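You operate a simulated robot arm through the tools that you are given. There is no shell and no other tool. Be economical: measure what you need, move in short steps, check, and stop when the job is done.

The job below is to be done with a simulated robot arm. You get a single attempt, and the scene is never put back.

TASK
Turn the lamp box down to 0, switch it off and put the grey filter back in.
Fine: dial first; the green filter goes in the free slot of the rack.

Only the result counts: the job must be done as asked and must still hold three seconds after the hand-in. Knocking over, shifting, dropping, spilling or breaking anything else fails it.

THE ROBOT
A 6-joint arm with a two-finger parallel gripper, fixed in place. Base frame: the origin is at the foot of the arm, x ahead of it, y to its left, z up; the work surface is at about z = 760. Readings come in mm, rad, newtons and seconds.
With the tool pointing down near the work surface it reaches from about 240 to 640 mm from the base axis. Its first joint turns from -1.152 to 1.152 rad. Payload 2.7 kg.
The tool frame sits at the grasp point between the pads (the TCP): z along the fingers, y along the line on which they close. The tips reach 23 mm beyond it. The gripper opens to 94 mm. The fingers are 38 mm wide and 10 mm thick; the gripper's body (54 by 96 mm) begins 39 mm behind the TCP.
Orientation is that of the tool frame in the base frame, as a unit quaternion [w, x, y, z]. With the fingers straight down and closing along the base's y, the tool's x points along the base's -x, its y along +y and its z along -z.

THE INTERFACE
- The arm moves only by the tool drive_tool. Its arguments are lists of equal length, an entry for each row: "dp": the shift along the tool's x, y, z in mm, a list of three; "angular": the turn, a rotation vector about the tool's x, y, z in rad, a list of three; "grip": the gripper command, from -1 (fully open) to 1 (shut), values between in proportion. In form: {"dp": [[x, y, z], ...], "angular": [[ax, ay, az], ...], "grip": [grip, ...]}. A call has 1 to 20 rows; each row shifts and turns the commanded pose from where the row before left it, along the tool's axes as they then stand. Rows are played at 5 a second. More than 50 mm and 0.15 rad between two rows, or a gripper value outside its range, and nothing of the call is played. Where a pose cannot be reached the arm comes as near as it can. A force on the tool above 90 N (or 10 N above the force at the start of the call, whichever is more), or a blocked arm, ends the call early, and 0.2 s more pass. The fingers move at their own pace (about 45 mm/s each) and stop on an object; they squeeze with about 34 N. The grip force told is the motor's: it shows also when the fingers shut on nothing. Time passes only in rows, and 0.2 s behind the last, so rows that do not move let the fingers close. It gives the time, the measured TCP pose, the force on the tool (base axes), the opening and the grip force at its end, in the units of the frame above (readings bear some noise), and new pictures: "views" is both (left out), scene, wrist or none.
- Cameras (640 x 400 px; columns grow to the right, rows downward): "scene" is fixed at [68.3, -422.7, 1412.8]; the picture's right is [0.84, -0.54, 0.00], its down [-0.27, -0.42, -0.87] and it looks along [0.47, 0.73, -0.50] (base axes); focal length 358 px, centre (320, 200). "wrist" rides on the gripper at [-39, 0, -44] in the tool frame; the picture's right is [0.00, -1.00, 0.00], its down [0.97, 0.00, -0.24] and it looks along [0.24, 0.00, 0.97] (tool axes); focal length 218 px, centre (320, 200). There is no depth. A picture from a camera that has moved, and an enlarged one, comes with that camera's place and axes in the base frame and with its lens.
- zoom(camera, box): a new picture of the part [left, top, right, bottom] of that camera's present view, enlarged. The clock stands still meanwhile.
- finish_job(): hands the job in; it is judged then, once.

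Work in short steps. Places have to be worked out from the pictures, the camera data and where the tool is seen: move nearer, look again, correct. Check each grasp and each placing, and mend what went wrong. You have 120 turns and 170 pictures in all, those below and enlarged ones among them. Open the gripper and draw the arm clear of the work before you hand the job in, unless the task says otherwise; then end with one line.

The tools are called after ">>>" by a JSON object that holds its "fn" and its "kwargs". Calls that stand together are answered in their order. drive_tool: Moves the arm, as the interface text tells. Its arguments: {"type":"object","properties":{"dp":{"type":"array","items":{"type":"array","items":{"type":"number"}}},"angular":{"type":"array","items":{"type":"array","items":{"type":"number"}}},"grip":{"type":"array","items":{"type":"number"}},"views":{"type":"string","enum":["both","scene","wrist","none"]}},"required":["dp","angular","grip"]} The other tools are called the same way: zoom (camera, box) takes an enlarged picture of a part of a camera's view; finish_job () hands the job in.

At the start:

```text
time_s: 0.0
tool_pos: [287.4, 177.4, 1193.8]
tool_rot: [0.001, 0.0, 1.0, 0.0]
force: [0.0, 0.6, 0.3]
grip_width: 94.0
grip_force: 0.1
```

scene: 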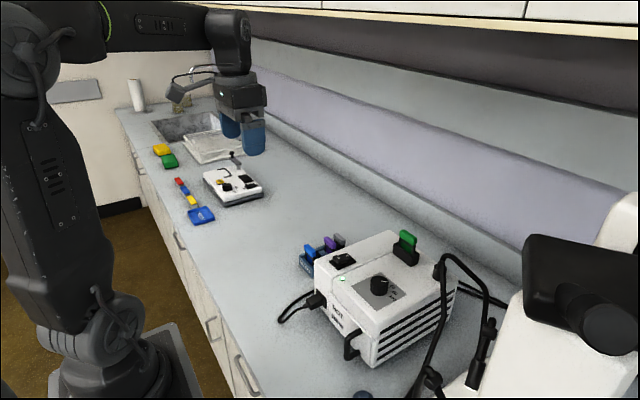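
wrist: 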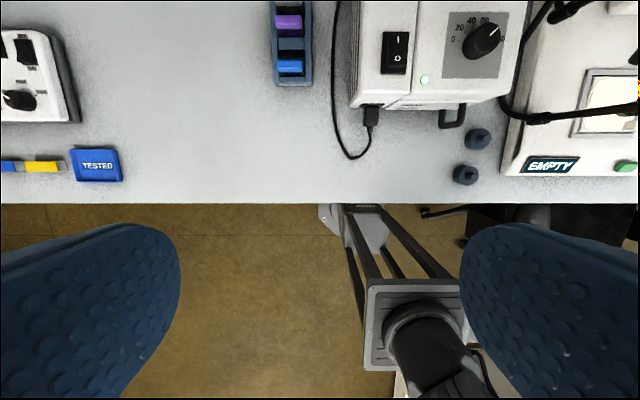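

The lamp box with dial, switch, green filter, and a rack beside it are visible. I zoom in to see details.

>>> {"fn": "zoom", "kwargs": {"camera": "scene", "box": [280, 210, 480, 370]}}

>>> {"fn": "zoom", "kwargs": {"camera": "wrist", "box": [260, 0, 540, 175]}}

```text
2.50 times, centred on (380, 290) of scene
camera zoom: at [68.3, -422.7, 1412.8], right [0.84, -0.54, 0.0], down [-0.27, -0.42, -0.87], along [0.47, 0.73, -0.5], focal length 896 px, centre (170, -25)
```

zoom: 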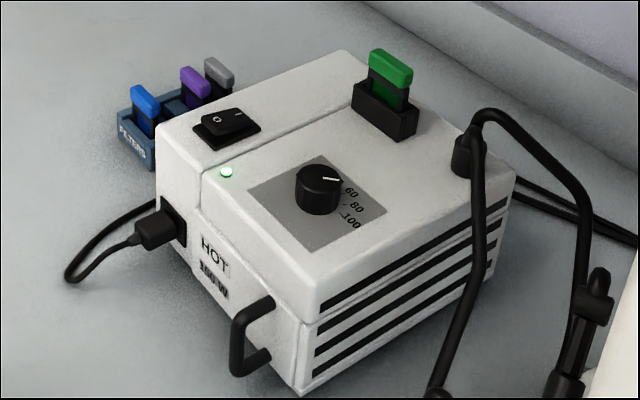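

```text
2.29 times, centred on (400, 88) of wrist
camera zoom: at [326.5, 176.4, 1237.8], right [0.0, -1.0, 0.0], down [-0.97, 0.0, 0.24], along [-0.24, 0.0, -0.97], focal length 499 px, centre (137, 457)
```

zoom: 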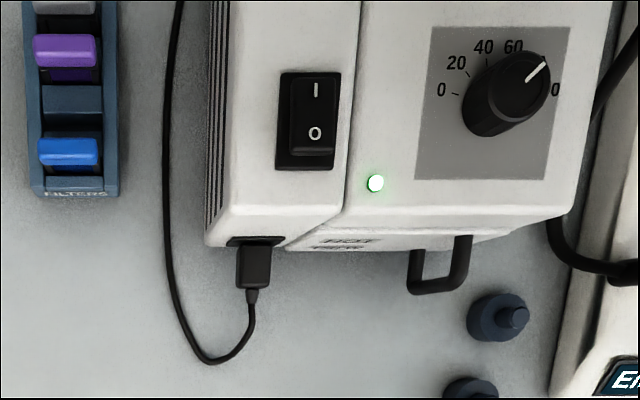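

Triangulating gives the knob top near (458,-30,921). I move above the box for a nearer look.

>>> {"fn": "drive_tool", "kwargs": {"dp": [[-34.6, -23.5, 12.8], [-34.6, -23.5, 12.8], [-34.6, -23.5, 12.8], [-34.6, -23.5, 12.8], [-34.6, -23.5, 12.8], [0, 0, 0]], "angular": [[0, 0, 0], [0, 0, 0], [0, 0, 0], [0, 0, 0], [0, 0, 0], [0, 0, 0]], "grip": [-1, -1, -1, -1, -1, -1]}}

```text
time_s: 1.4
tool_pos: [461.3, 60.7, 1131.6]
tool_rot: [0.0, 0.0, 1.0, 0.0]
force: [0.2, 1.0, 0.0]
grip_width: 93.9
grip_force: 0.1
camera wrist: at [500.2, 60.0, 1175.1], right [0.0, -1.0, 0.0], down [-0.97, 0.0, 0.24], along [-0.24, 0.0, -0.97], focal length 218 px, centre (320, 200)
```

scene: 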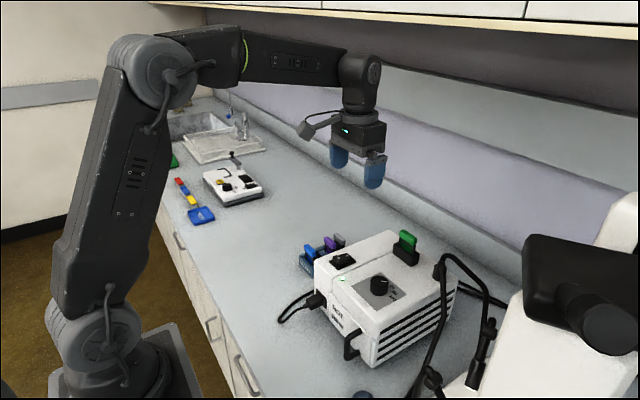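
wrist: 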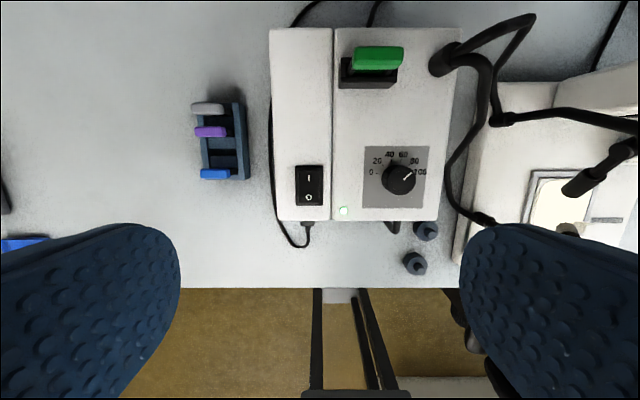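

>>> {"fn": "zoom", "kwargs": {"camera": "wrist", "box": [260, 10, 500, 230]}}

>>> {"fn": "zoom", "kwargs": {"camera": "wrist", "box": [170, 80, 270, 200]}}

```text
1.82 times, centred on (380, 120) of wrist
camera zoom: at [500.2, 60.0, 1175.1], right [0.0, -1.0, 0.0], down [-0.97, 0.0, 0.24], along [-0.24, 0.0, -0.97], focal length 397 px, centre (211, 346)
```

zoom: 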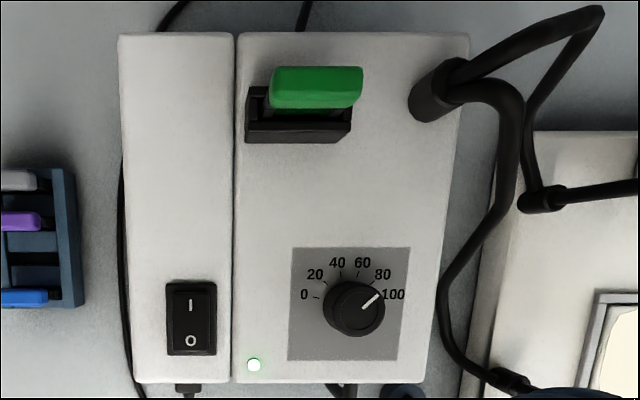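

```text
3.33 times, centred on (220, 140) of wrist
camera zoom: at [500.2, 60.0, 1175.1], right [0.0, -1.0, 0.0], down [-0.97, 0.0, 0.24], along [-0.24, 0.0, -0.97], focal length 728 px, centre (653, 400)
```

zoom: 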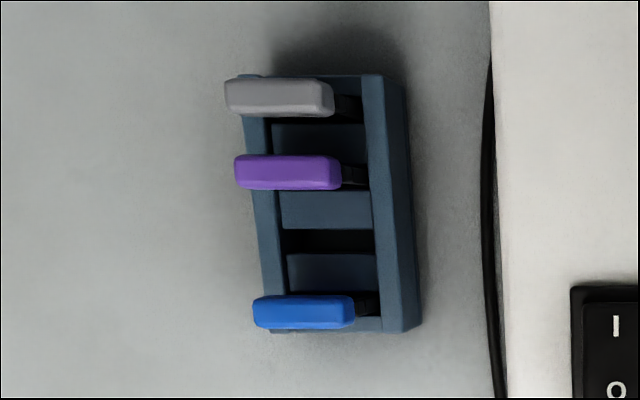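

Everything is axis-aligned; the dial pointer is near 80, with the knob centred around (461,-38), box top near z≈891. I move over the knob and check centring.

>>> {"fn": "drive_tool", "kwargs": {"dp": [[0, -24.7, 33], [0, -24.7, 33], [0, -24.7, 33], [0, -24.7, 33], [0, 0, 0]], "angular": [[0, 0, 0], [0, 0, 0], [0, 0, 0], [0, 0, 0], [0, 0, 0]], "grip": [-0.28, -0.28, -0.28, -0.28, -0.28]}}

```text
time_s: 2.6
tool_pos: [462.2, -38.3, 998.0]
tool_rot: [0.0, 0.0, 1.0, 0.0]
force: [-0.4, -0.4, -0.3]
grip_width: 60.4
grip_force: 0.1
camera wrist: at [500.8, -38.7, 1042.2], right [0.0, -1.0, 0.0], down [-0.97, 0.0, 0.24], along [-0.24, 0.0, -0.97], focal length 218 px, centre (320, 200)
```

scene: 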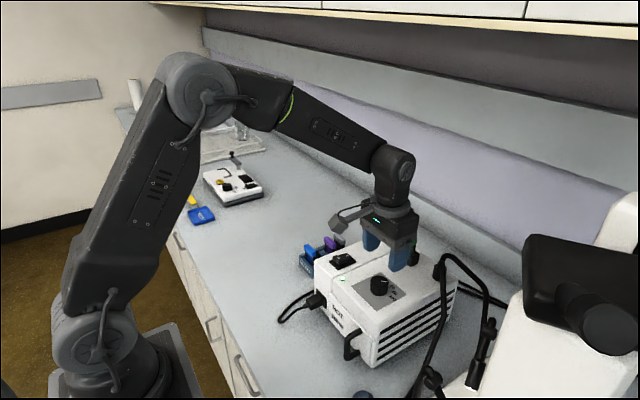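
wrist: 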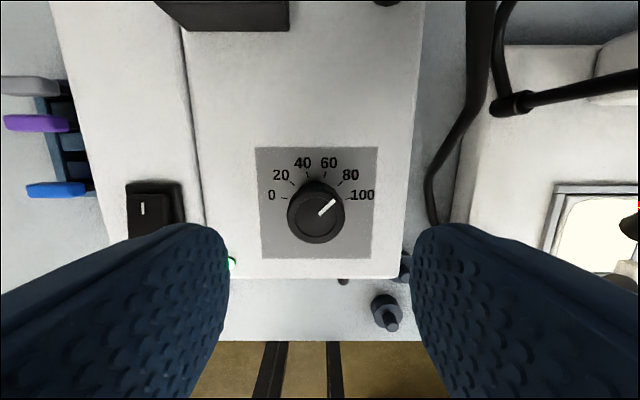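

I see a protrusion from the gripper in the scene view; I zoom to judge it and the knob.

>>> {"fn": "zoom", "kwargs": {"camera": "scene", "box": [290, 140, 490, 310]}}

>>> {"fn": "zoom", "kwargs": {"camera": "wrist", "box": [240, 140, 400, 280]}}

```text
2.35 times, centred on (390, 225) of scene
camera zoom: at [68.3, -422.8, 1412.8], right [0.84, -0.54, 0.0], down [-0.27, -0.42, -0.87], along [0.47, 0.73, -0.5], focal length 844 px, centre (155, 141)
```

zoom: 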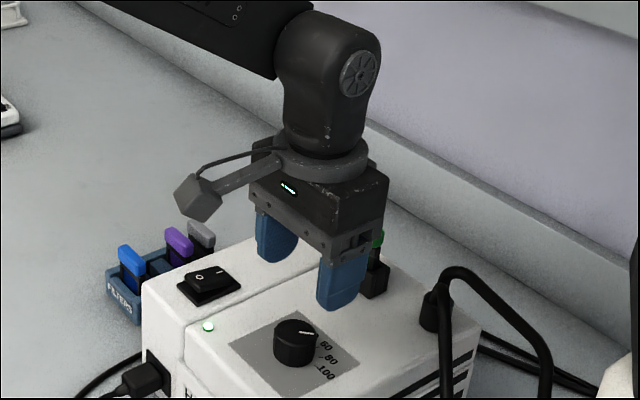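

```text
2.86 times, centred on (320, 210) of wrist
camera zoom: at [500.8, -38.7, 1042.2], right [0.0, -1.0, 0.0], down [-0.97, 0.0, 0.24], along [-0.24, 0.0, -0.97], focal length 624 px, centre (320, 171)
```

zoom: 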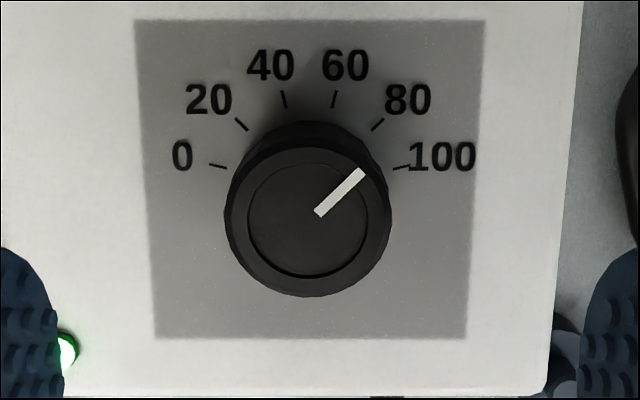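

Knob (≈34 mm across) at about (460,-36), pointer at 80 (+45°), zero at −75°. I pre-rotate 60° clockwise so the 120° turn stays centred, and partially descend.

>>> {"fn": "drive_tool", "kwargs": {"dp": [[2.2, 2.3, 0], [0, 0, 0], [0, 0, 0], [0, 0, 0], [0, 0, 0], [0, 0, 0], [0, 0, 0], [0, 0, 20], [0, 0, 20], [0, 0, 0]], "angular": [[0, 0, 0.1496], [0, 0, 0.1496], [0, 0, 0.1496], [0, 0, 0.1496], [0, 0, 0.1496], [0, 0, 0.1496], [0, 0, 0.1496], [0, 0, 0], [0, 0, 0], [0, 0, 0]], "grip": [-0.28, -0.28, -0.28, -0.28, -0.28, -0.28, -0.28, -0.28, -0.28, -0.28]}}

```text
time_s: 4.8
tool_pos: [459.6, -36.6, 958.3]
tool_rot: [0.001, 0.501, 0.866, -0.001]
force: [0.4, -0.2, 0.7]
grip_width: 60.1
grip_force: 0.1
camera wrist: at [478.4, -72.2, 1002.5], right [-0.87, -0.5, 0.0], down [-0.48, 0.84, 0.24], along [-0.12, 0.21, -0.97], focal length 218 px, centre (320, 200)
```

scene: 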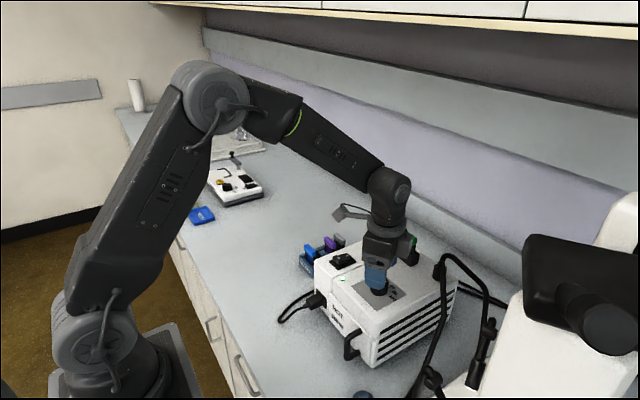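
wrist: 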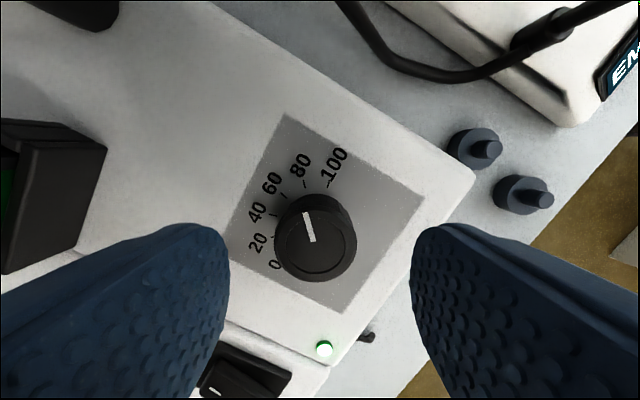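

Knob is centred between the fingers. I descend to TCP z≈920 and close.

>>> {"fn": "drive_tool", "kwargs": {"dp": [[0, 0, 14], [0, 0, 12], [0, 0, 12], [0, 0, 0], [0, 0, 0], [0, 0, 0], [0, 0, 0]], "angular": [[0, 0, 0], [0, 0, 0], [0, 0, 0], [0, 0, 0], [0, 0, 0], [0, 0, 0], [0, 0, 0]], "grip": [-0.28, -0.28, -0.28, -0.28, 1, 1, 1]}}

```text
time_s: 6.4
tool_pos: [460.4, -34.3, 922.0]
tool_rot: [0.002, 0.499, 0.867, 0.002]
force: [20.8, 12.4, -7.6]
grip_width: 35.7
grip_force: 45.1
camera wrist: at [479.2, -70.2, 965.7], right [-0.87, -0.5, -0.01], down [-0.49, 0.84, 0.24], along [-0.11, 0.21, -0.97], focal length 218 px, centre (320, 200)
```

scene: 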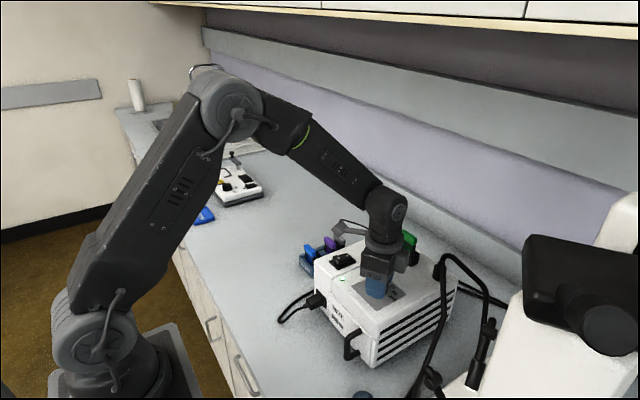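
wrist: 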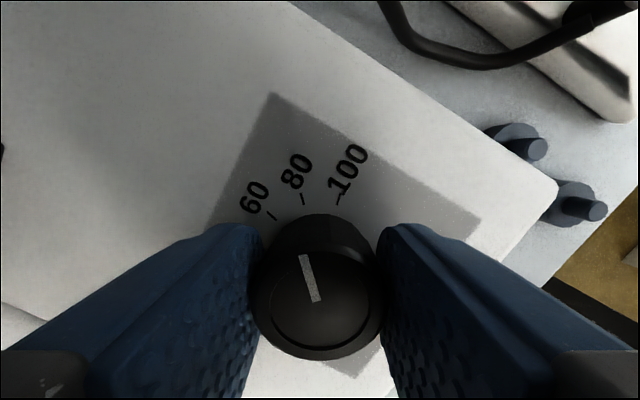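

Gripped at 35.7 mm but with ~24 N of side load along the closing axis; I relieve it with a 2 mm shift along tool y.

>>> {"fn": "drive_tool", "kwargs": {"dp": [[0, 1, 0], [0, 1, 0], [0, 0, 0]], "angular": [[0, 0, 0], [0, 0, 0], [0, 0, 0]], "grip": [1, 1, 1], "views": "none"}}

```text
time_s: 7.2
tool_pos: [460.3, -35.8, 922.8]
tool_rot: [0.001, 0.5, 0.866, 0.0]
force: [2.7, 12.1, 18.7]
grip_width: 35.6
grip_force: 44.9
```

Lateral load eased; a little upward load remains, so I lift the command 2 mm and start turning CCW.

>>> {"fn": "drive_tool", "kwargs": {"dp": [[0, 0, -2], [0, 0, 0], [0, 0, 0], [0, 0, 0], [0, 0, 0]], "angular": [[0, 0, 0], [0, 0, -0.1], [0, 0, -0.1], [0, 0, -0.1], [0, 0, 0]], "grip": [1, 1, 1, 1, 1]}}

```text
time_s: 8.4
tool_pos: [459.2, -34.8, 921.6]
tool_rot: [0.0, 0.364, 0.931, 0.0]
force: [4.1, 12.4, -1.8]
grip_width: 35.4
grip_force: 44.5
camera wrist: at [488.7, -62.9, 965.6], right [-0.68, -0.73, 0.0], down [-0.71, 0.66, 0.24], along [-0.18, 0.16, -0.97], focal length 218 px, centre (320, 200)
```

scene: 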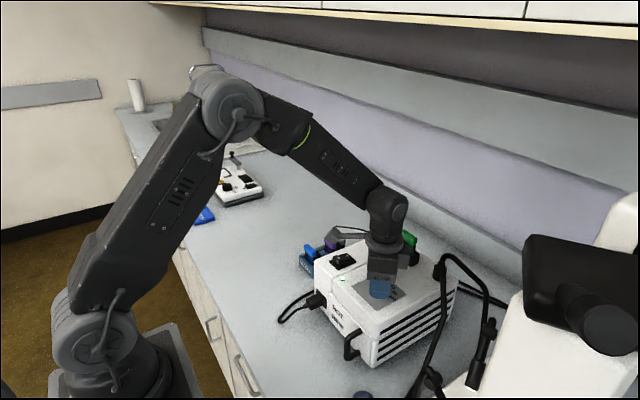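
wrist: 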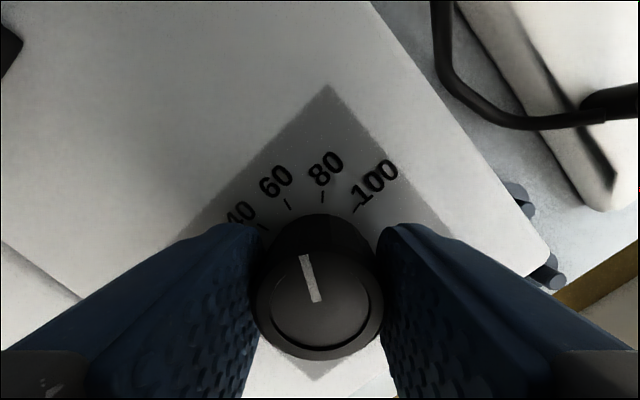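

The knob turns with the fingers. I continue 1.5 rad.

>>> {"fn": "drive_tool", "kwargs": {"dp": [[0, 0, 0], [0, 0, 0], [0, 0, 0], [0, 0, 0], [0, 0, 0], [0, 0, 0], [0, 0, 0], [0, 0, 0], [0, 0, 0], [0, 0, 0], [0, 0, 0], [0, 0, 0], [0, 0, 0]], "angular": [[0, 0, -0.125], [0, 0, -0.125], [0, 0, -0.125], [0, 0, -0.125], [0, 0, -0.125], [0, 0, -0.125], [0, 0, -0.125], [0, 0, -0.125], [0, 0, -0.125], [0, 0, -0.125], [0, 0, -0.125], [0, 0, -0.125], [0, 0, 0]], "grip": [1, 1, 1, 1, 1, 1, 1, 1, 1, 1, 1, 1, 1]}}

```text
time_s: 11.2
tool_pos: [460.0, -34.4, 921.7]
tool_rot: [0.0, -0.368, 0.93, 0.0]
force: [2.2, 9.4, -7.0]
grip_width: 35.8
grip_force: 45.2
camera wrist: at [488.5, -9.5, 965.7], right [0.68, -0.73, 0.0], down [-0.71, -0.66, 0.24], along [-0.18, -0.16, -0.97], focal length 218 px, centre (320, 200)
```

scene: 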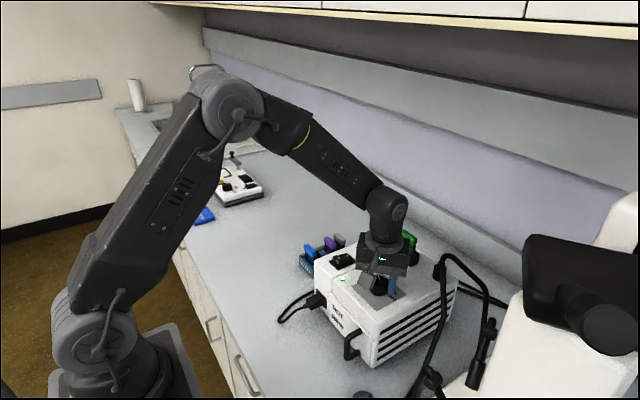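
wrist: 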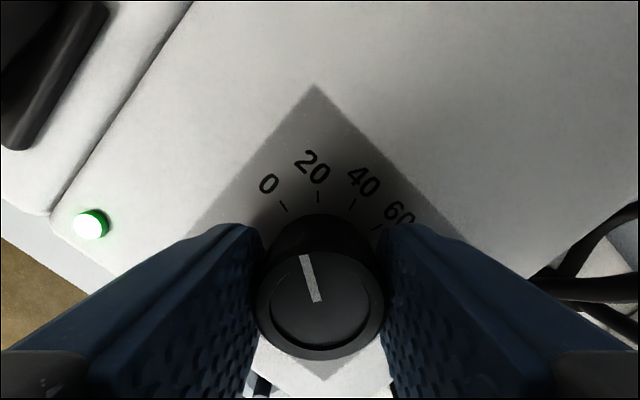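

Pointer reads about −57°; about 0.31 rad remain to zero.

>>> {"fn": "drive_tool", "kwargs": {"dp": [[0, 0, 0], [0, 0, 0], [0, 0, 0], [0, 0, 0]], "angular": [[0, 0, -0.11], [0, 0, -0.1], [0, 0, -0.1], [0, 0, 0]], "grip": [1, 1, 1, 1], "views": "wrist"}}

>>> {"fn": "zoom", "kwargs": {"camera": "wrist", "box": [220, 140, 420, 380]}}

```text
time_s: 12.2
tool_pos: [460.2, -35.7, 920.9]
tool_rot: [-0.001, -0.506, 0.862, 0.0]
force: [3.2, 6.4, -19.8]
grip_width: 35.7
grip_force: 45.1
camera wrist: at [479.0, -2.1, 965.6], right [0.87, -0.49, 0.0], down [-0.47, -0.85, 0.24], along [-0.12, -0.21, -0.97], focal length 218 px, centre (320, 200)
```

wrist: 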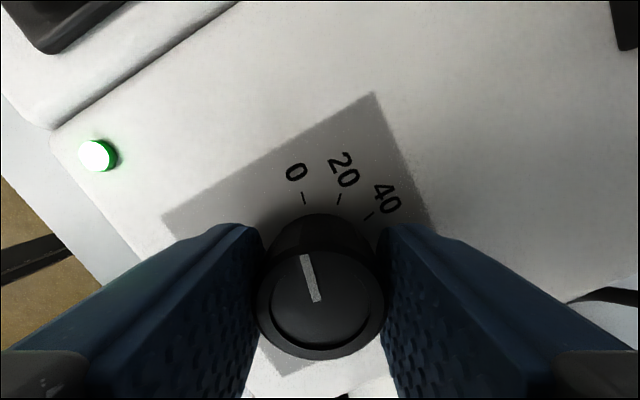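

```text
1.67 times, centred on (320, 260) of wrist
camera zoom: at [479.0, -2.1, 965.6], right [0.87, -0.49, 0.0], down [-0.47, -0.85, 0.24], along [-0.12, -0.21, -0.97], focal length 364 px, centre (320, 100)
```

zoom: 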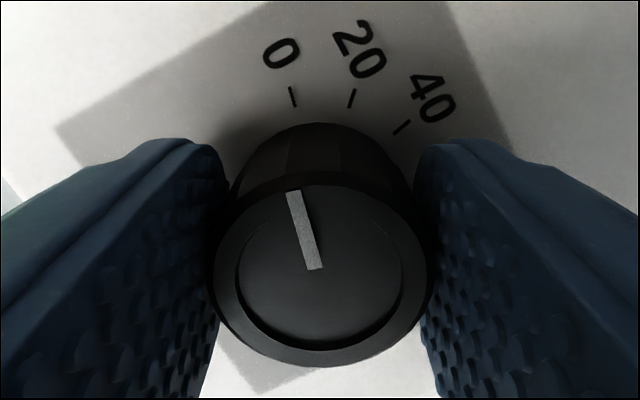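

The pointer lines up with the 0 tick. I open and lift straight up, then check from above.

>>> {"fn": "drive_tool", "kwargs": {"dp": [[0, 0, 0], [0, 0, 0], [0, 0, 0], [0, 0, -20], [0, 0, -30], [0, 0, -30], [0, 0, 0], [0, 0, 0], [0, 0, 0], [0, 0, 0], [0, 0, 0], [0, 0, 0], [0, 0, 0], [0, 0, 0]], "angular": [[0, 0, 0], [0, 0, 0], [0, 0, 0], [0, 0, 0], [0, 0, 0], [0, 0, 0], [0, 0, 0.15], [0, 0, 0.15], [0, 0, 0.15], [0, 0, 0.15], [0, 0, 0.15], [0, 0, 0.15], [0, 0, 0.15], [0, 0, 0]], "grip": [-0.28, -0.28, -0.28, -0.28, -0.28, -0.28, -0.28, -0.28, -0.28, -0.28, -0.28, -0.28, -0.28, -0.28], "views": "wrist"}}

>>> {"fn": "zoom", "kwargs": {"camera": "wrist", "box": [240, 140, 400, 280]}}

```text
time_s: 15.2
tool_pos: [460.5, -36.0, 1002.9]
tool_rot: [0.0, -0.004, 1.0, -0.001]
force: [0.3, 0.1, 0.3]
grip_width: 60.0
grip_force: 0.0
camera wrist: at [499.0, -36.2, 1046.2], right [0.01, -1.0, 0.0], down [-0.97, -0.01, 0.24], along [-0.24, 0.0, -0.97], focal length 218 px, centre (320, 200)
```

wrist: 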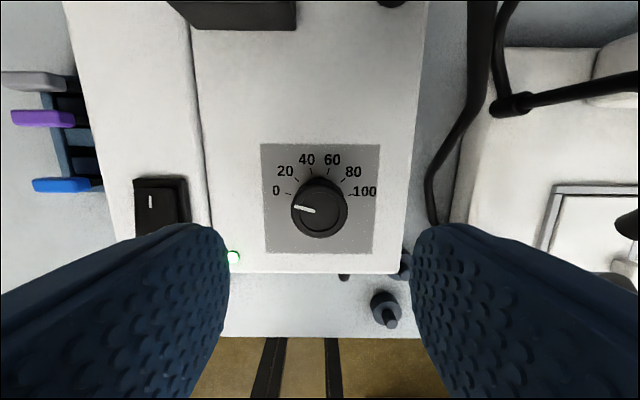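

```text
2.86 times, centred on (320, 210) of wrist
camera zoom: at [499.0, -36.2, 1046.2], right [0.01, -1.0, 0.0], down [-0.97, -0.01, 0.24], along [-0.24, 0.0, -0.97], focal length 624 px, centre (320, 171)
```

zoom: 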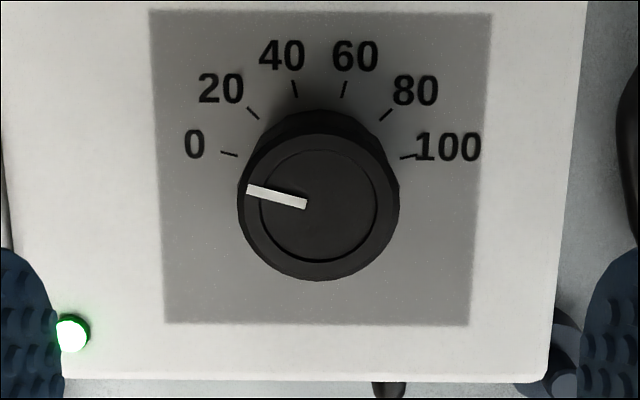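

The dial reads 0. Next the switch: O end at about x≈434, y≈75. I shift above it with the fingers shut.

>>> {"fn": "drive_tool", "kwargs": {"dp": [[6, 37, 0], [8, 37, 0], [8, 37, 0], [0, 0, 10], [0, 0, 0]], "angular": [[0, 0, 0], [0, 0, 0], [0, 0, 0], [0, 0, 0], [0, 0, 0]], "grip": [1, 1, 1, 1, 1]}}

>>> {"fn": "zoom", "kwargs": {"camera": "wrist", "box": [240, 120, 400, 260]}}

>>> {"fn": "zoom", "kwargs": {"camera": "scene", "box": [290, 180, 450, 300]}}

```text
time_s: 16.4
tool_pos: [436.8, 75.2, 990.6]
tool_rot: [0.0, -0.007, 1.0, 0.0]
force: [-0.7, -0.3, 0.1]
grip_width: 0.0
grip_force: 34.5
camera wrist: at [474.7, 74.6, 1035.4], right [0.01, -1.0, 0.0], down [-0.97, -0.01, 0.24], along [-0.24, 0.0, -0.97], focal length 218 px, centre (320, 200)
```

scene: 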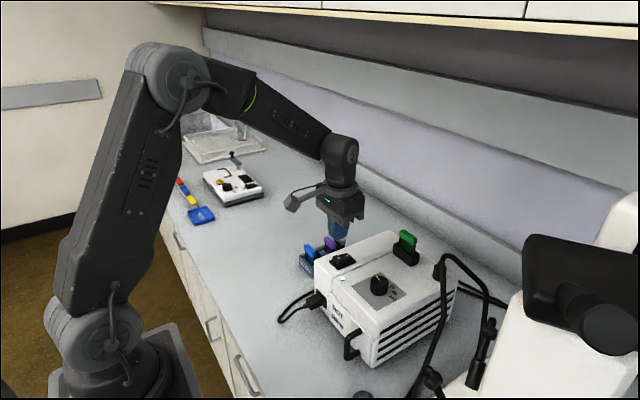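
wrist: 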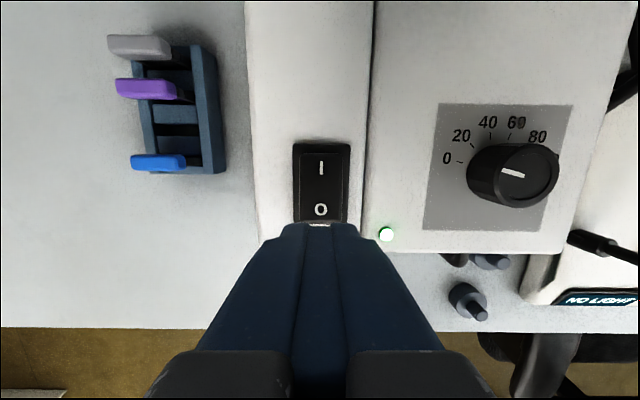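

```text
2.86 times, centred on (320, 190) of wrist
camera zoom: at [474.7, 74.6, 1035.4], right [0.01, -1.0, 0.0], down [-0.97, -0.01, 0.24], along [-0.24, 0.0, -0.97], focal length 624 px, centre (320, 229)
```

zoom: 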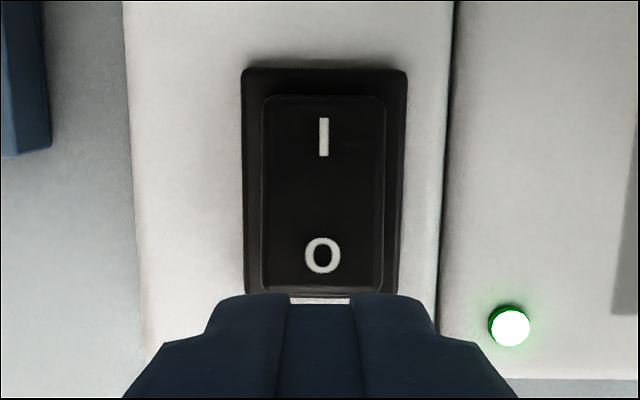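

```text
3.33 times, centred on (370, 240) of scene
camera zoom: at [68.3, -422.7, 1412.8], right [0.84, -0.54, 0.0], down [-0.27, -0.42, -0.87], along [0.47, 0.73, -0.5], focal length 1195 px, centre (153, 67)
```

zoom: 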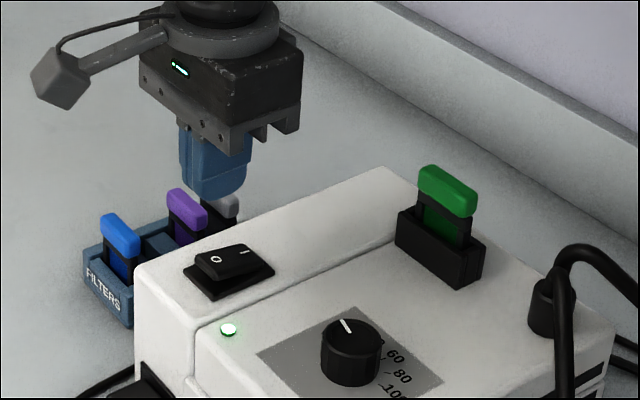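

O end is raised (box on). I align the fingertips over the O end and descend, first to just above it.

>>> {"fn": "drive_tool", "kwargs": {"dp": [[4.8, 0, 20], [0, 0, 20], [0, 0, 10], [0, 0, 4], [0, 0, 2], [0, 0, 0]], "angular": [[0, 0, 0], [0, 0, 0], [0, 0, 0], [0, 0, 0], [0, 0, 0], [0, 0, 0]], "grip": [1, 1, 1, 1, 1, 1]}}

>>> {"fn": "zoom", "kwargs": {"camera": "scene", "box": [290, 200, 410, 300]}}

```text
time_s: 17.8
tool_pos: [430.8, 74.6, 936.2]
tool_rot: [0.0, -0.007, 1.0, 0.001]
force: [-0.1, 0.8, -0.5]
grip_width: 0.1
grip_force: 34.1
camera wrist: at [470.5, 74.2, 980.7], right [0.01, -1.0, 0.0], down [-0.97, -0.01, 0.24], along [-0.24, 0.0, -0.97], focal length 218 px, centre (320, 200)
```

scene: 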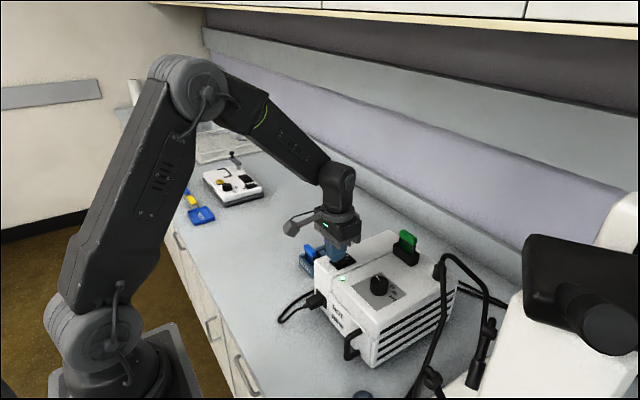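
wrist: 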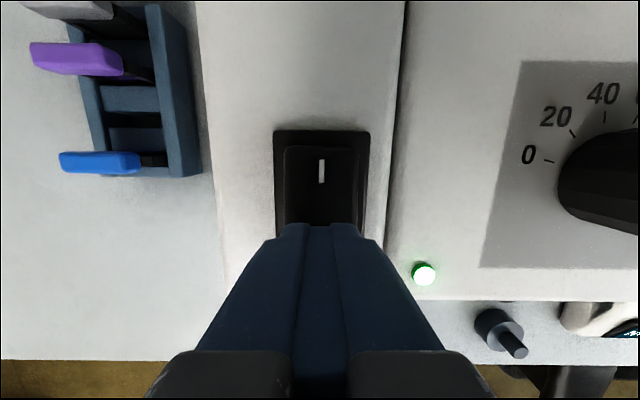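

```text
4.00 times, centred on (350, 250) of scene
camera zoom: at [68.3, -422.7, 1412.8], right [0.84, -0.54, 0.0], down [-0.27, -0.42, -0.87], along [0.47, 0.73, -0.5], focal length 1434 px, centre (200, 0)
```

zoom: 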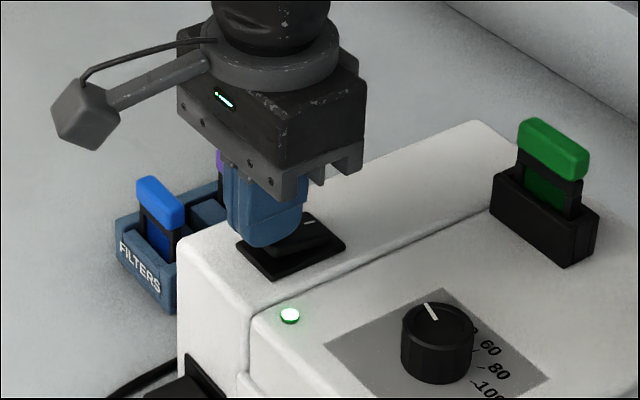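

Fingertip is just over the O end. I press down in 2 mm steps.

>>> {"fn": "drive_tool", "kwargs": {"dp": [[0, 0, 2], [0, 0, 2], [0, 0, 2], [0, 0, 2], [0, 0, 2], [0, 0, 0]], "angular": [[0, 0, 0], [0, 0, 0], [0, 0, 0], [0, 0, 0], [0, 0, 0], [0, 0, 0]], "grip": [1, 1, 1, 1, 1, 1], "views": "wrist"}}

>>> {"fn": "zoom", "kwargs": {"camera": "scene", "box": [290, 200, 410, 300]}}

```text
time_s: 19.2
tool_pos: [429.9, 75.2, 932.7]
tool_rot: [0.005, -0.007, 1.0, 0.001]
force: [-37.1, -3.5, 79.9]
grip_width: 0.0
grip_force: 34.4
camera wrist: at [470.2, 74.3, 977.2], right [0.01, -1.0, 0.0], down [-0.97, -0.01, 0.23], along [-0.23, 0.0, -0.97], focal length 218 px, centre (320, 200)
```

wrist: 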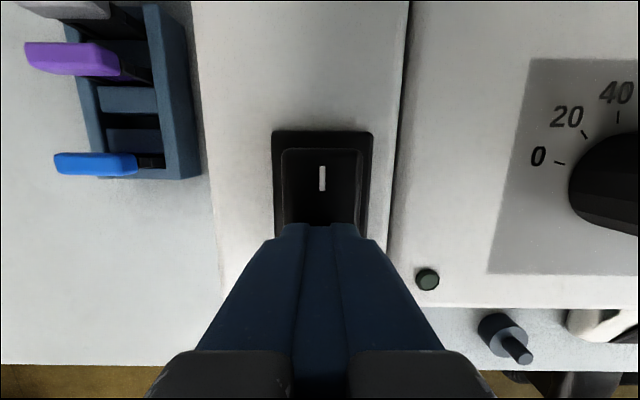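

```text
4.00 times, centred on (350, 250) of scene
camera zoom: at [66.2, -423.0, 1412.9], right [0.84, -0.54, 0.0], down [-0.27, -0.42, -0.87], along [0.47, 0.73, -0.49], focal length 1434 px, centre (200, 0)
```

zoom: 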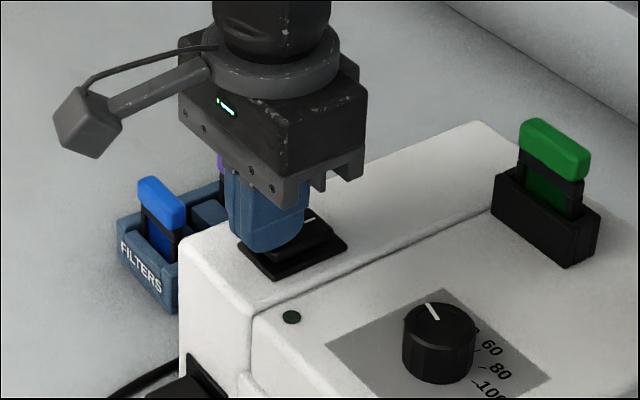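

LED is off—switched off. I retract, rotate 90° (tool x toward +y) and go above the green filter, estimated at (578,7,951).

>>> {"fn": "drive_tool", "kwargs": {"dp": [[0, 0, -10], [0, 0, -30], [0, 0, -40], [0, 0, -40], [0, 0, -34], [-37, -17, 0], [-37, -17, 0], [-37, -17, 0], [-37, -17, 0], [0, 0, 0], [0, 0, 0], [0, 0, 0], [0, 0, 0], [0, 0, 0], [0, 0, 0], [0, 0, 0], [0, 0, 0], [0, 0, 0], [0, 0, 0], [0, 0, 0]], "angular": [[0, 0, 0], [0, 0, 0], [0, 0, 0], [0, 0, 0], [0, 0, 0], [0, 0, 0], [0, 0, 0], [0, 0, 0], [0, 0, 0], [0, 0, 0.1428], [0, 0, 0.1428], [0, 0, 0.1428], [0, 0, 0.1428], [0, 0, 0.1428], [0, 0, 0.1428], [0, 0, 0.1428], [0, 0, 0.1428], [0, 0, 0.1428], [0, 0, 0.1428], [0, 0, 0.1428]], "grip": [1, 1, 1, 1, -0.28, -0.28, -0.28, -0.28, -0.28, -0.28, -0.28, -0.28, -0.28, -0.28, -0.28, -0.28, -0.28, -0.28, -0.28, -0.28]}}

```text
time_s: 23.4
tool_pos: [581.5, 8.9, 1079.7]
tool_rot: [0.0, 0.703, 0.711, 0.0]
force: [-1.0, 0.0, 0.1]
grip_width: 60.1
grip_force: 0.1
camera wrist: at [581.2, -31.2, 1123.8], right [-1.0, -0.01, 0.0], down [-0.01, 0.97, 0.24], along [0.0, 0.24, -0.97], focal length 218 px, centre (320, 200)
```

scene: 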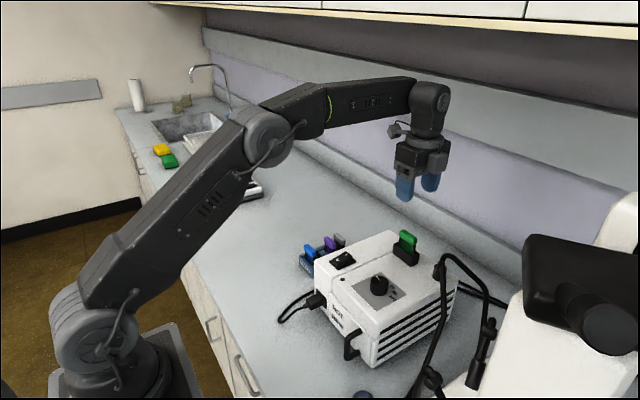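
wrist: 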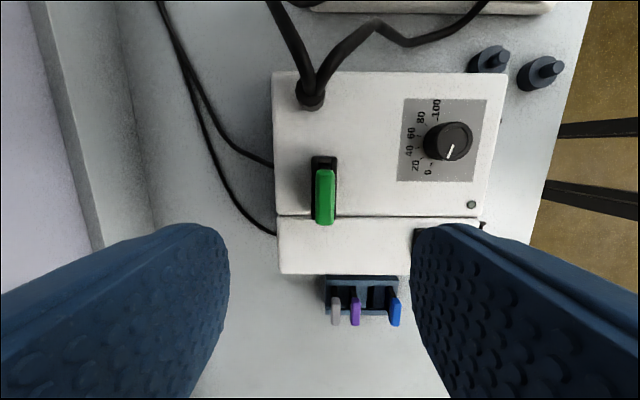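

Green cap is near (577,9). I descend 70 mm with a small correction for a closer look.

>>> {"fn": "drive_tool", "kwargs": {"dp": [[0, -4, 25], [0, 0, 25], [0, 0, 20], [0, 0, 0]], "angular": [[0, 0, 0.011], [0, 0, 0], [0, 0, 0], [0, 0, 0]], "grip": [-0.28, -0.28, -0.28, -0.28]}}

>>> {"fn": "zoom", "kwargs": {"camera": "scene", "box": [350, 170, 470, 280]}}

>>> {"fn": "zoom", "kwargs": {"camera": "wrist", "box": [240, 120, 400, 280]}}

```text
time_s: 24.4
tool_pos: [577.2, 8.8, 1010.0]
tool_rot: [0.0, 0.707, 0.708, 0.0]
force: [0.2, 0.6, -0.5]
grip_width: 60.4
grip_force: 0.0
camera wrist: at [576.3, -31.9, 1054.9], right [-1.0, 0.0, 0.0], down [0.0, 0.97, 0.24], along [0.0, 0.24, -0.97], focal length 218 px, centre (320, 200)
```

scene: 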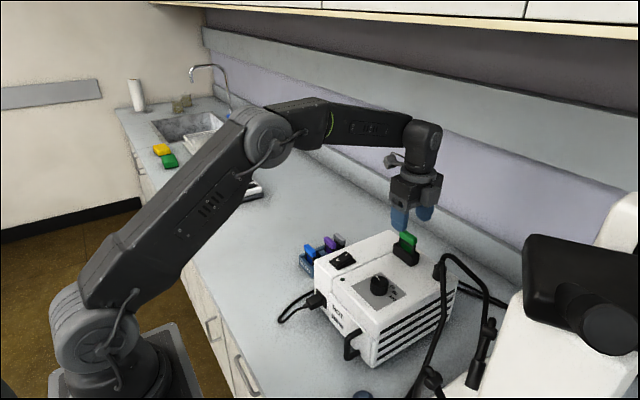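
wrist: 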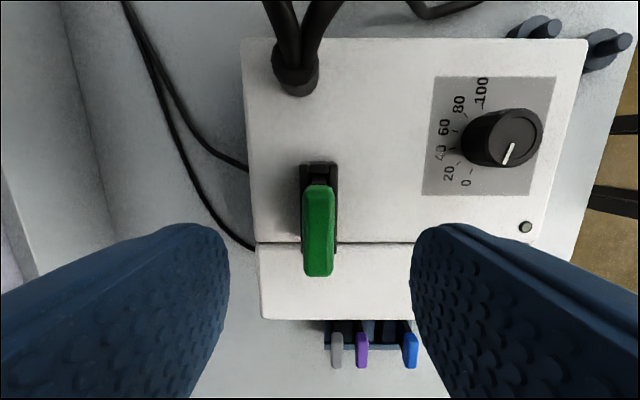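

```text
3.64 times, centred on (410, 225) of scene
camera zoom: at [68.3, -422.7, 1412.8], right [0.84, -0.54, 0.0], down [-0.27, -0.42, -0.87], along [0.47, 0.73, -0.5], focal length 1304 px, centre (-7, 109)
```

zoom: 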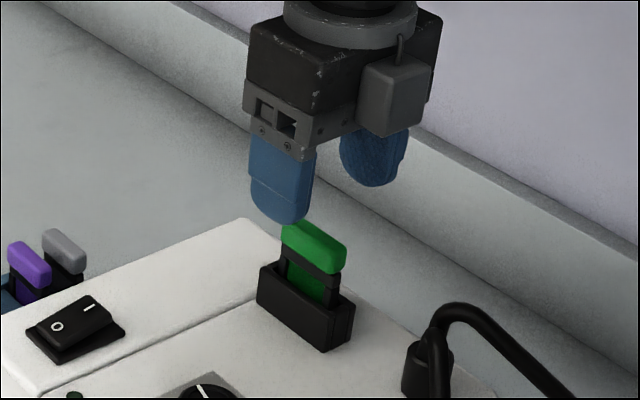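

```text
2.50 times, centred on (320, 200) of wrist
camera zoom: at [576.3, -31.9, 1054.9], right [-1.0, 0.0, 0.0], down [0.0, 0.97, 0.24], along [0.0, 0.24, -0.97], focal length 546 px, centre (320, 200)
```

zoom: 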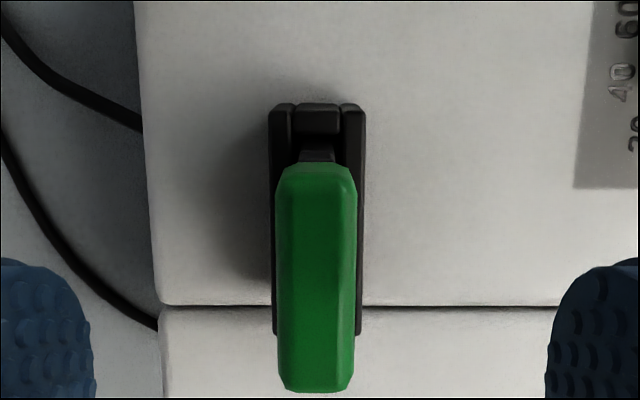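

Fingers straddle the cap (577,9), cap z≈942–957, holder top ≈923. I descend to TCP z≈952 and close.

>>> {"fn": "drive_tool", "kwargs": {"dp": [[0, 0, 20], [0, 0, 20], [0, 0, 18], [0, 0, 0], [0, 0, 0], [0, 0, 0], [0, 0, 0]], "angular": [[0, 0, 0], [0, 0, 0], [0, 0, 0], [0, 0, 0], [0, 0, 0], [0, 0, 0], [0, 0, 0]], "grip": [-0.28, -0.28, -0.28, 0.3, 1, 1, 1]}}

>>> {"fn": "zoom", "kwargs": {"camera": "scene", "box": [350, 170, 470, 280]}}

```text
time_s: 26.0
tool_pos: [577.1, 9.1, 953.1]
tool_rot: [-0.001, 0.706, 0.708, -0.001]
force: [0.3, 0.3, 0.2]
grip_width: 13.6
grip_force: 33.7
camera wrist: at [576.9, -31.6, 996.8], right [-1.0, 0.0, 0.0], down [0.0, 0.97, 0.24], along [0.0, 0.24, -0.97], focal length 218 px, centre (320, 200)
```

scene: 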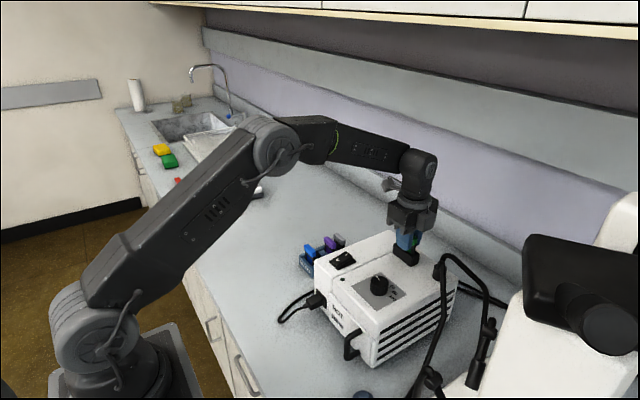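
wrist: 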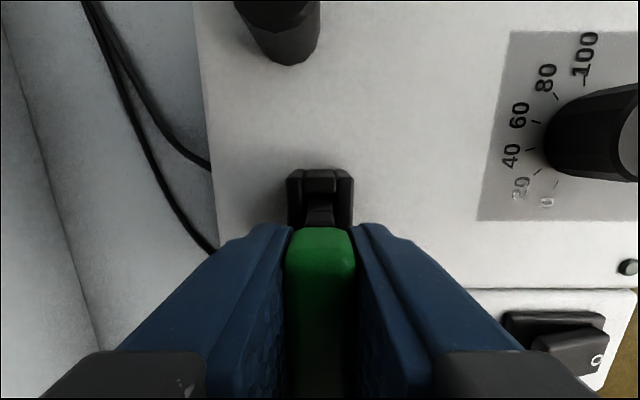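

```text
3.64 times, centred on (410, 225) of scene
camera zoom: at [68.3, -422.7, 1412.8], right [0.84, -0.54, 0.0], down [-0.27, -0.42, -0.87], along [0.47, 0.73, -0.5], focal length 1304 px, centre (-7, 109)
```

zoom: 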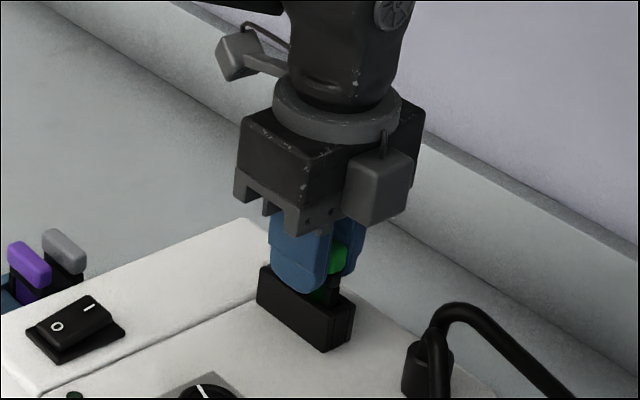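

Firm grip at 13.6 mm, no side load. I lift straight up.

>>> {"fn": "drive_tool", "kwargs": {"dp": [[0, 0, -10], [0, 0, -15], [0, 0, -20], [0, 0, -25], [0, 0, -25], [0, 0, -15], [0, 0, 0]], "angular": [[0, 0, 0], [0, 0, 0], [0, 0, 0], [0, 0, 0], [0, 0, 0], [0, 0, 0], [0, 0, 0]], "grip": [1, 1, 1, 1, 1, 1, 1]}}

>>> {"fn": "zoom", "kwargs": {"camera": "scene", "box": [350, 150, 470, 280]}}

```text
time_s: 27.6
tool_pos: [576.2, 7.9, 1061.6]
tool_rot: [0.001, 0.707, 0.708, 0.0]
force: [-0.2, -0.6, -0.4]
grip_width: 13.9
grip_force: 34.3
camera wrist: at [576.4, -32.1, 1105.4], right [-1.0, 0.0, 0.0], down [0.0, 0.97, 0.24], along [0.0, 0.24, -0.97], focal length 218 px, centre (320, 200)
```

scene: 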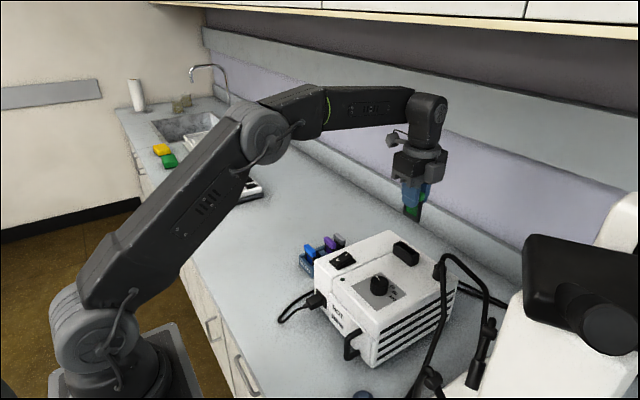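
wrist: 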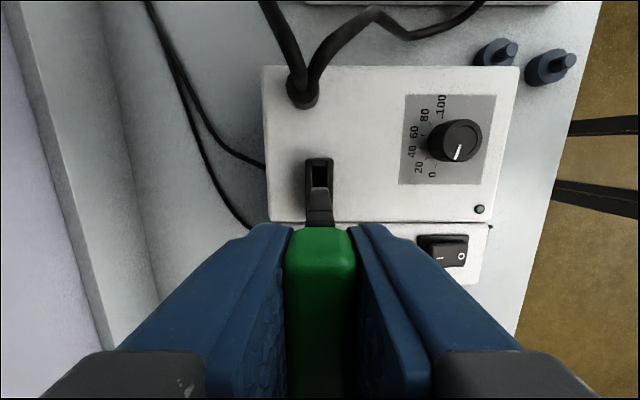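

```text
3.08 times, centred on (410, 215) of scene
camera zoom: at [68.3, -422.7, 1412.8], right [0.84, -0.54, 0.0], down [-0.27, -0.42, -0.87], along [0.47, 0.73, -0.5], focal length 1103 px, centre (43, 154)
```

zoom: 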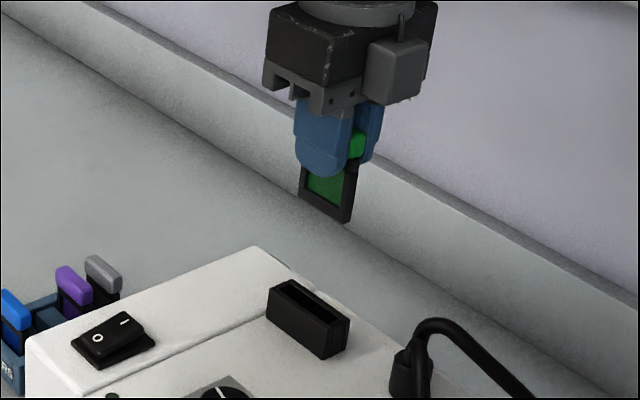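

Filter is out cleanly. I carry it high past the rack (to y≈290) so the wrist camera sees the rack unobstructed.

>>> {"fn": "drive_tool", "kwargs": {"dp": [[35.2, -11, 0], [35.2, -11, 0], [35.2, -11, 0], [35.2, -11, 0], [35.2, -11, 0], [35.2, -11, 0], [35.2, -11, 0], [35.2, -11, 0], [0, 0, 30], [0, 0, 30], [0, 0, 0], [0, 0, 0]], "angular": [[0, 0, 0], [0, 0, 0], [0, 0, 0], [0, 0, 0], [0, 0, 0], [0, 0, 0], [0, 0, 0], [0, 0, 0], [0, 0, 0], [0, 0, 0], [0, 0, 0], [0, 0, 0]], "grip": [1, 1, 1, 1, 1, 1, 1, 1, 1, 1, 1, 1]}}

>>> {"fn": "zoom", "kwargs": {"camera": "wrist", "box": [240, 60, 400, 200]}}

```text
time_s: 30.2
tool_pos: [487.4, 289.2, 1001.5]
tool_rot: [0.0, 0.707, 0.708, 0.0]
force: [0.5, 0.7, 0.1]
grip_width: 13.9
grip_force: 33.7
camera wrist: at [487.1, 250.2, 1045.7], right [-1.0, 0.0, 0.0], down [0.0, 0.97, 0.24], along [0.0, 0.24, -0.97], focal length 218 px, centre (320, 200)
```

scene: 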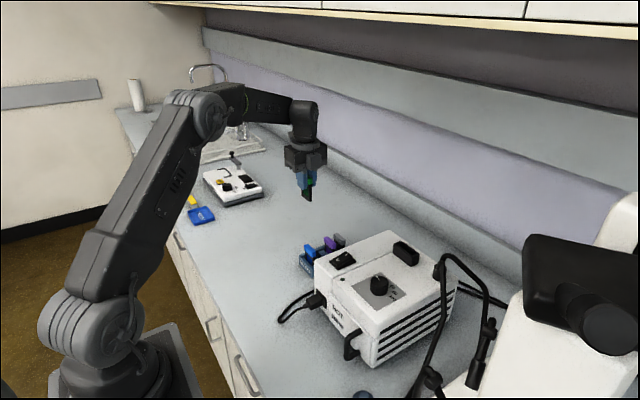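
wrist: 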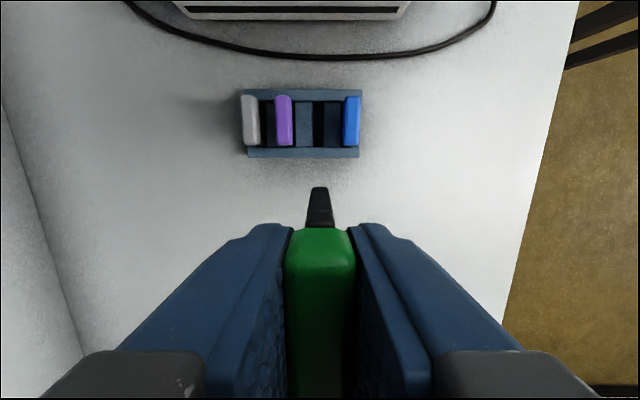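

```text
2.86 times, centred on (320, 130) of wrist
camera zoom: at [487.1, 250.2, 1045.7], right [-1.0, 0.0, 0.0], down [0.0, 0.97, 0.24], along [0.0, 0.24, -0.97], focal length 624 px, centre (320, 400)
```

zoom: 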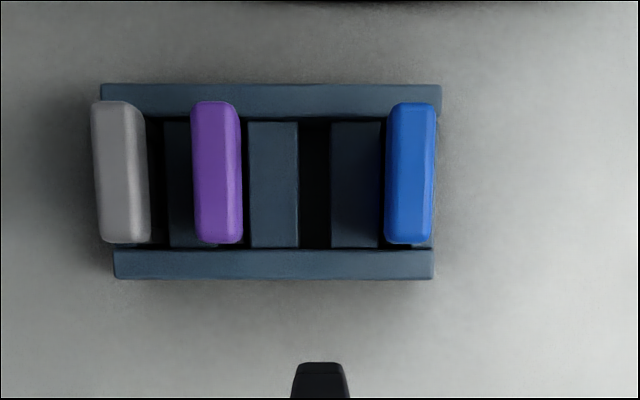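

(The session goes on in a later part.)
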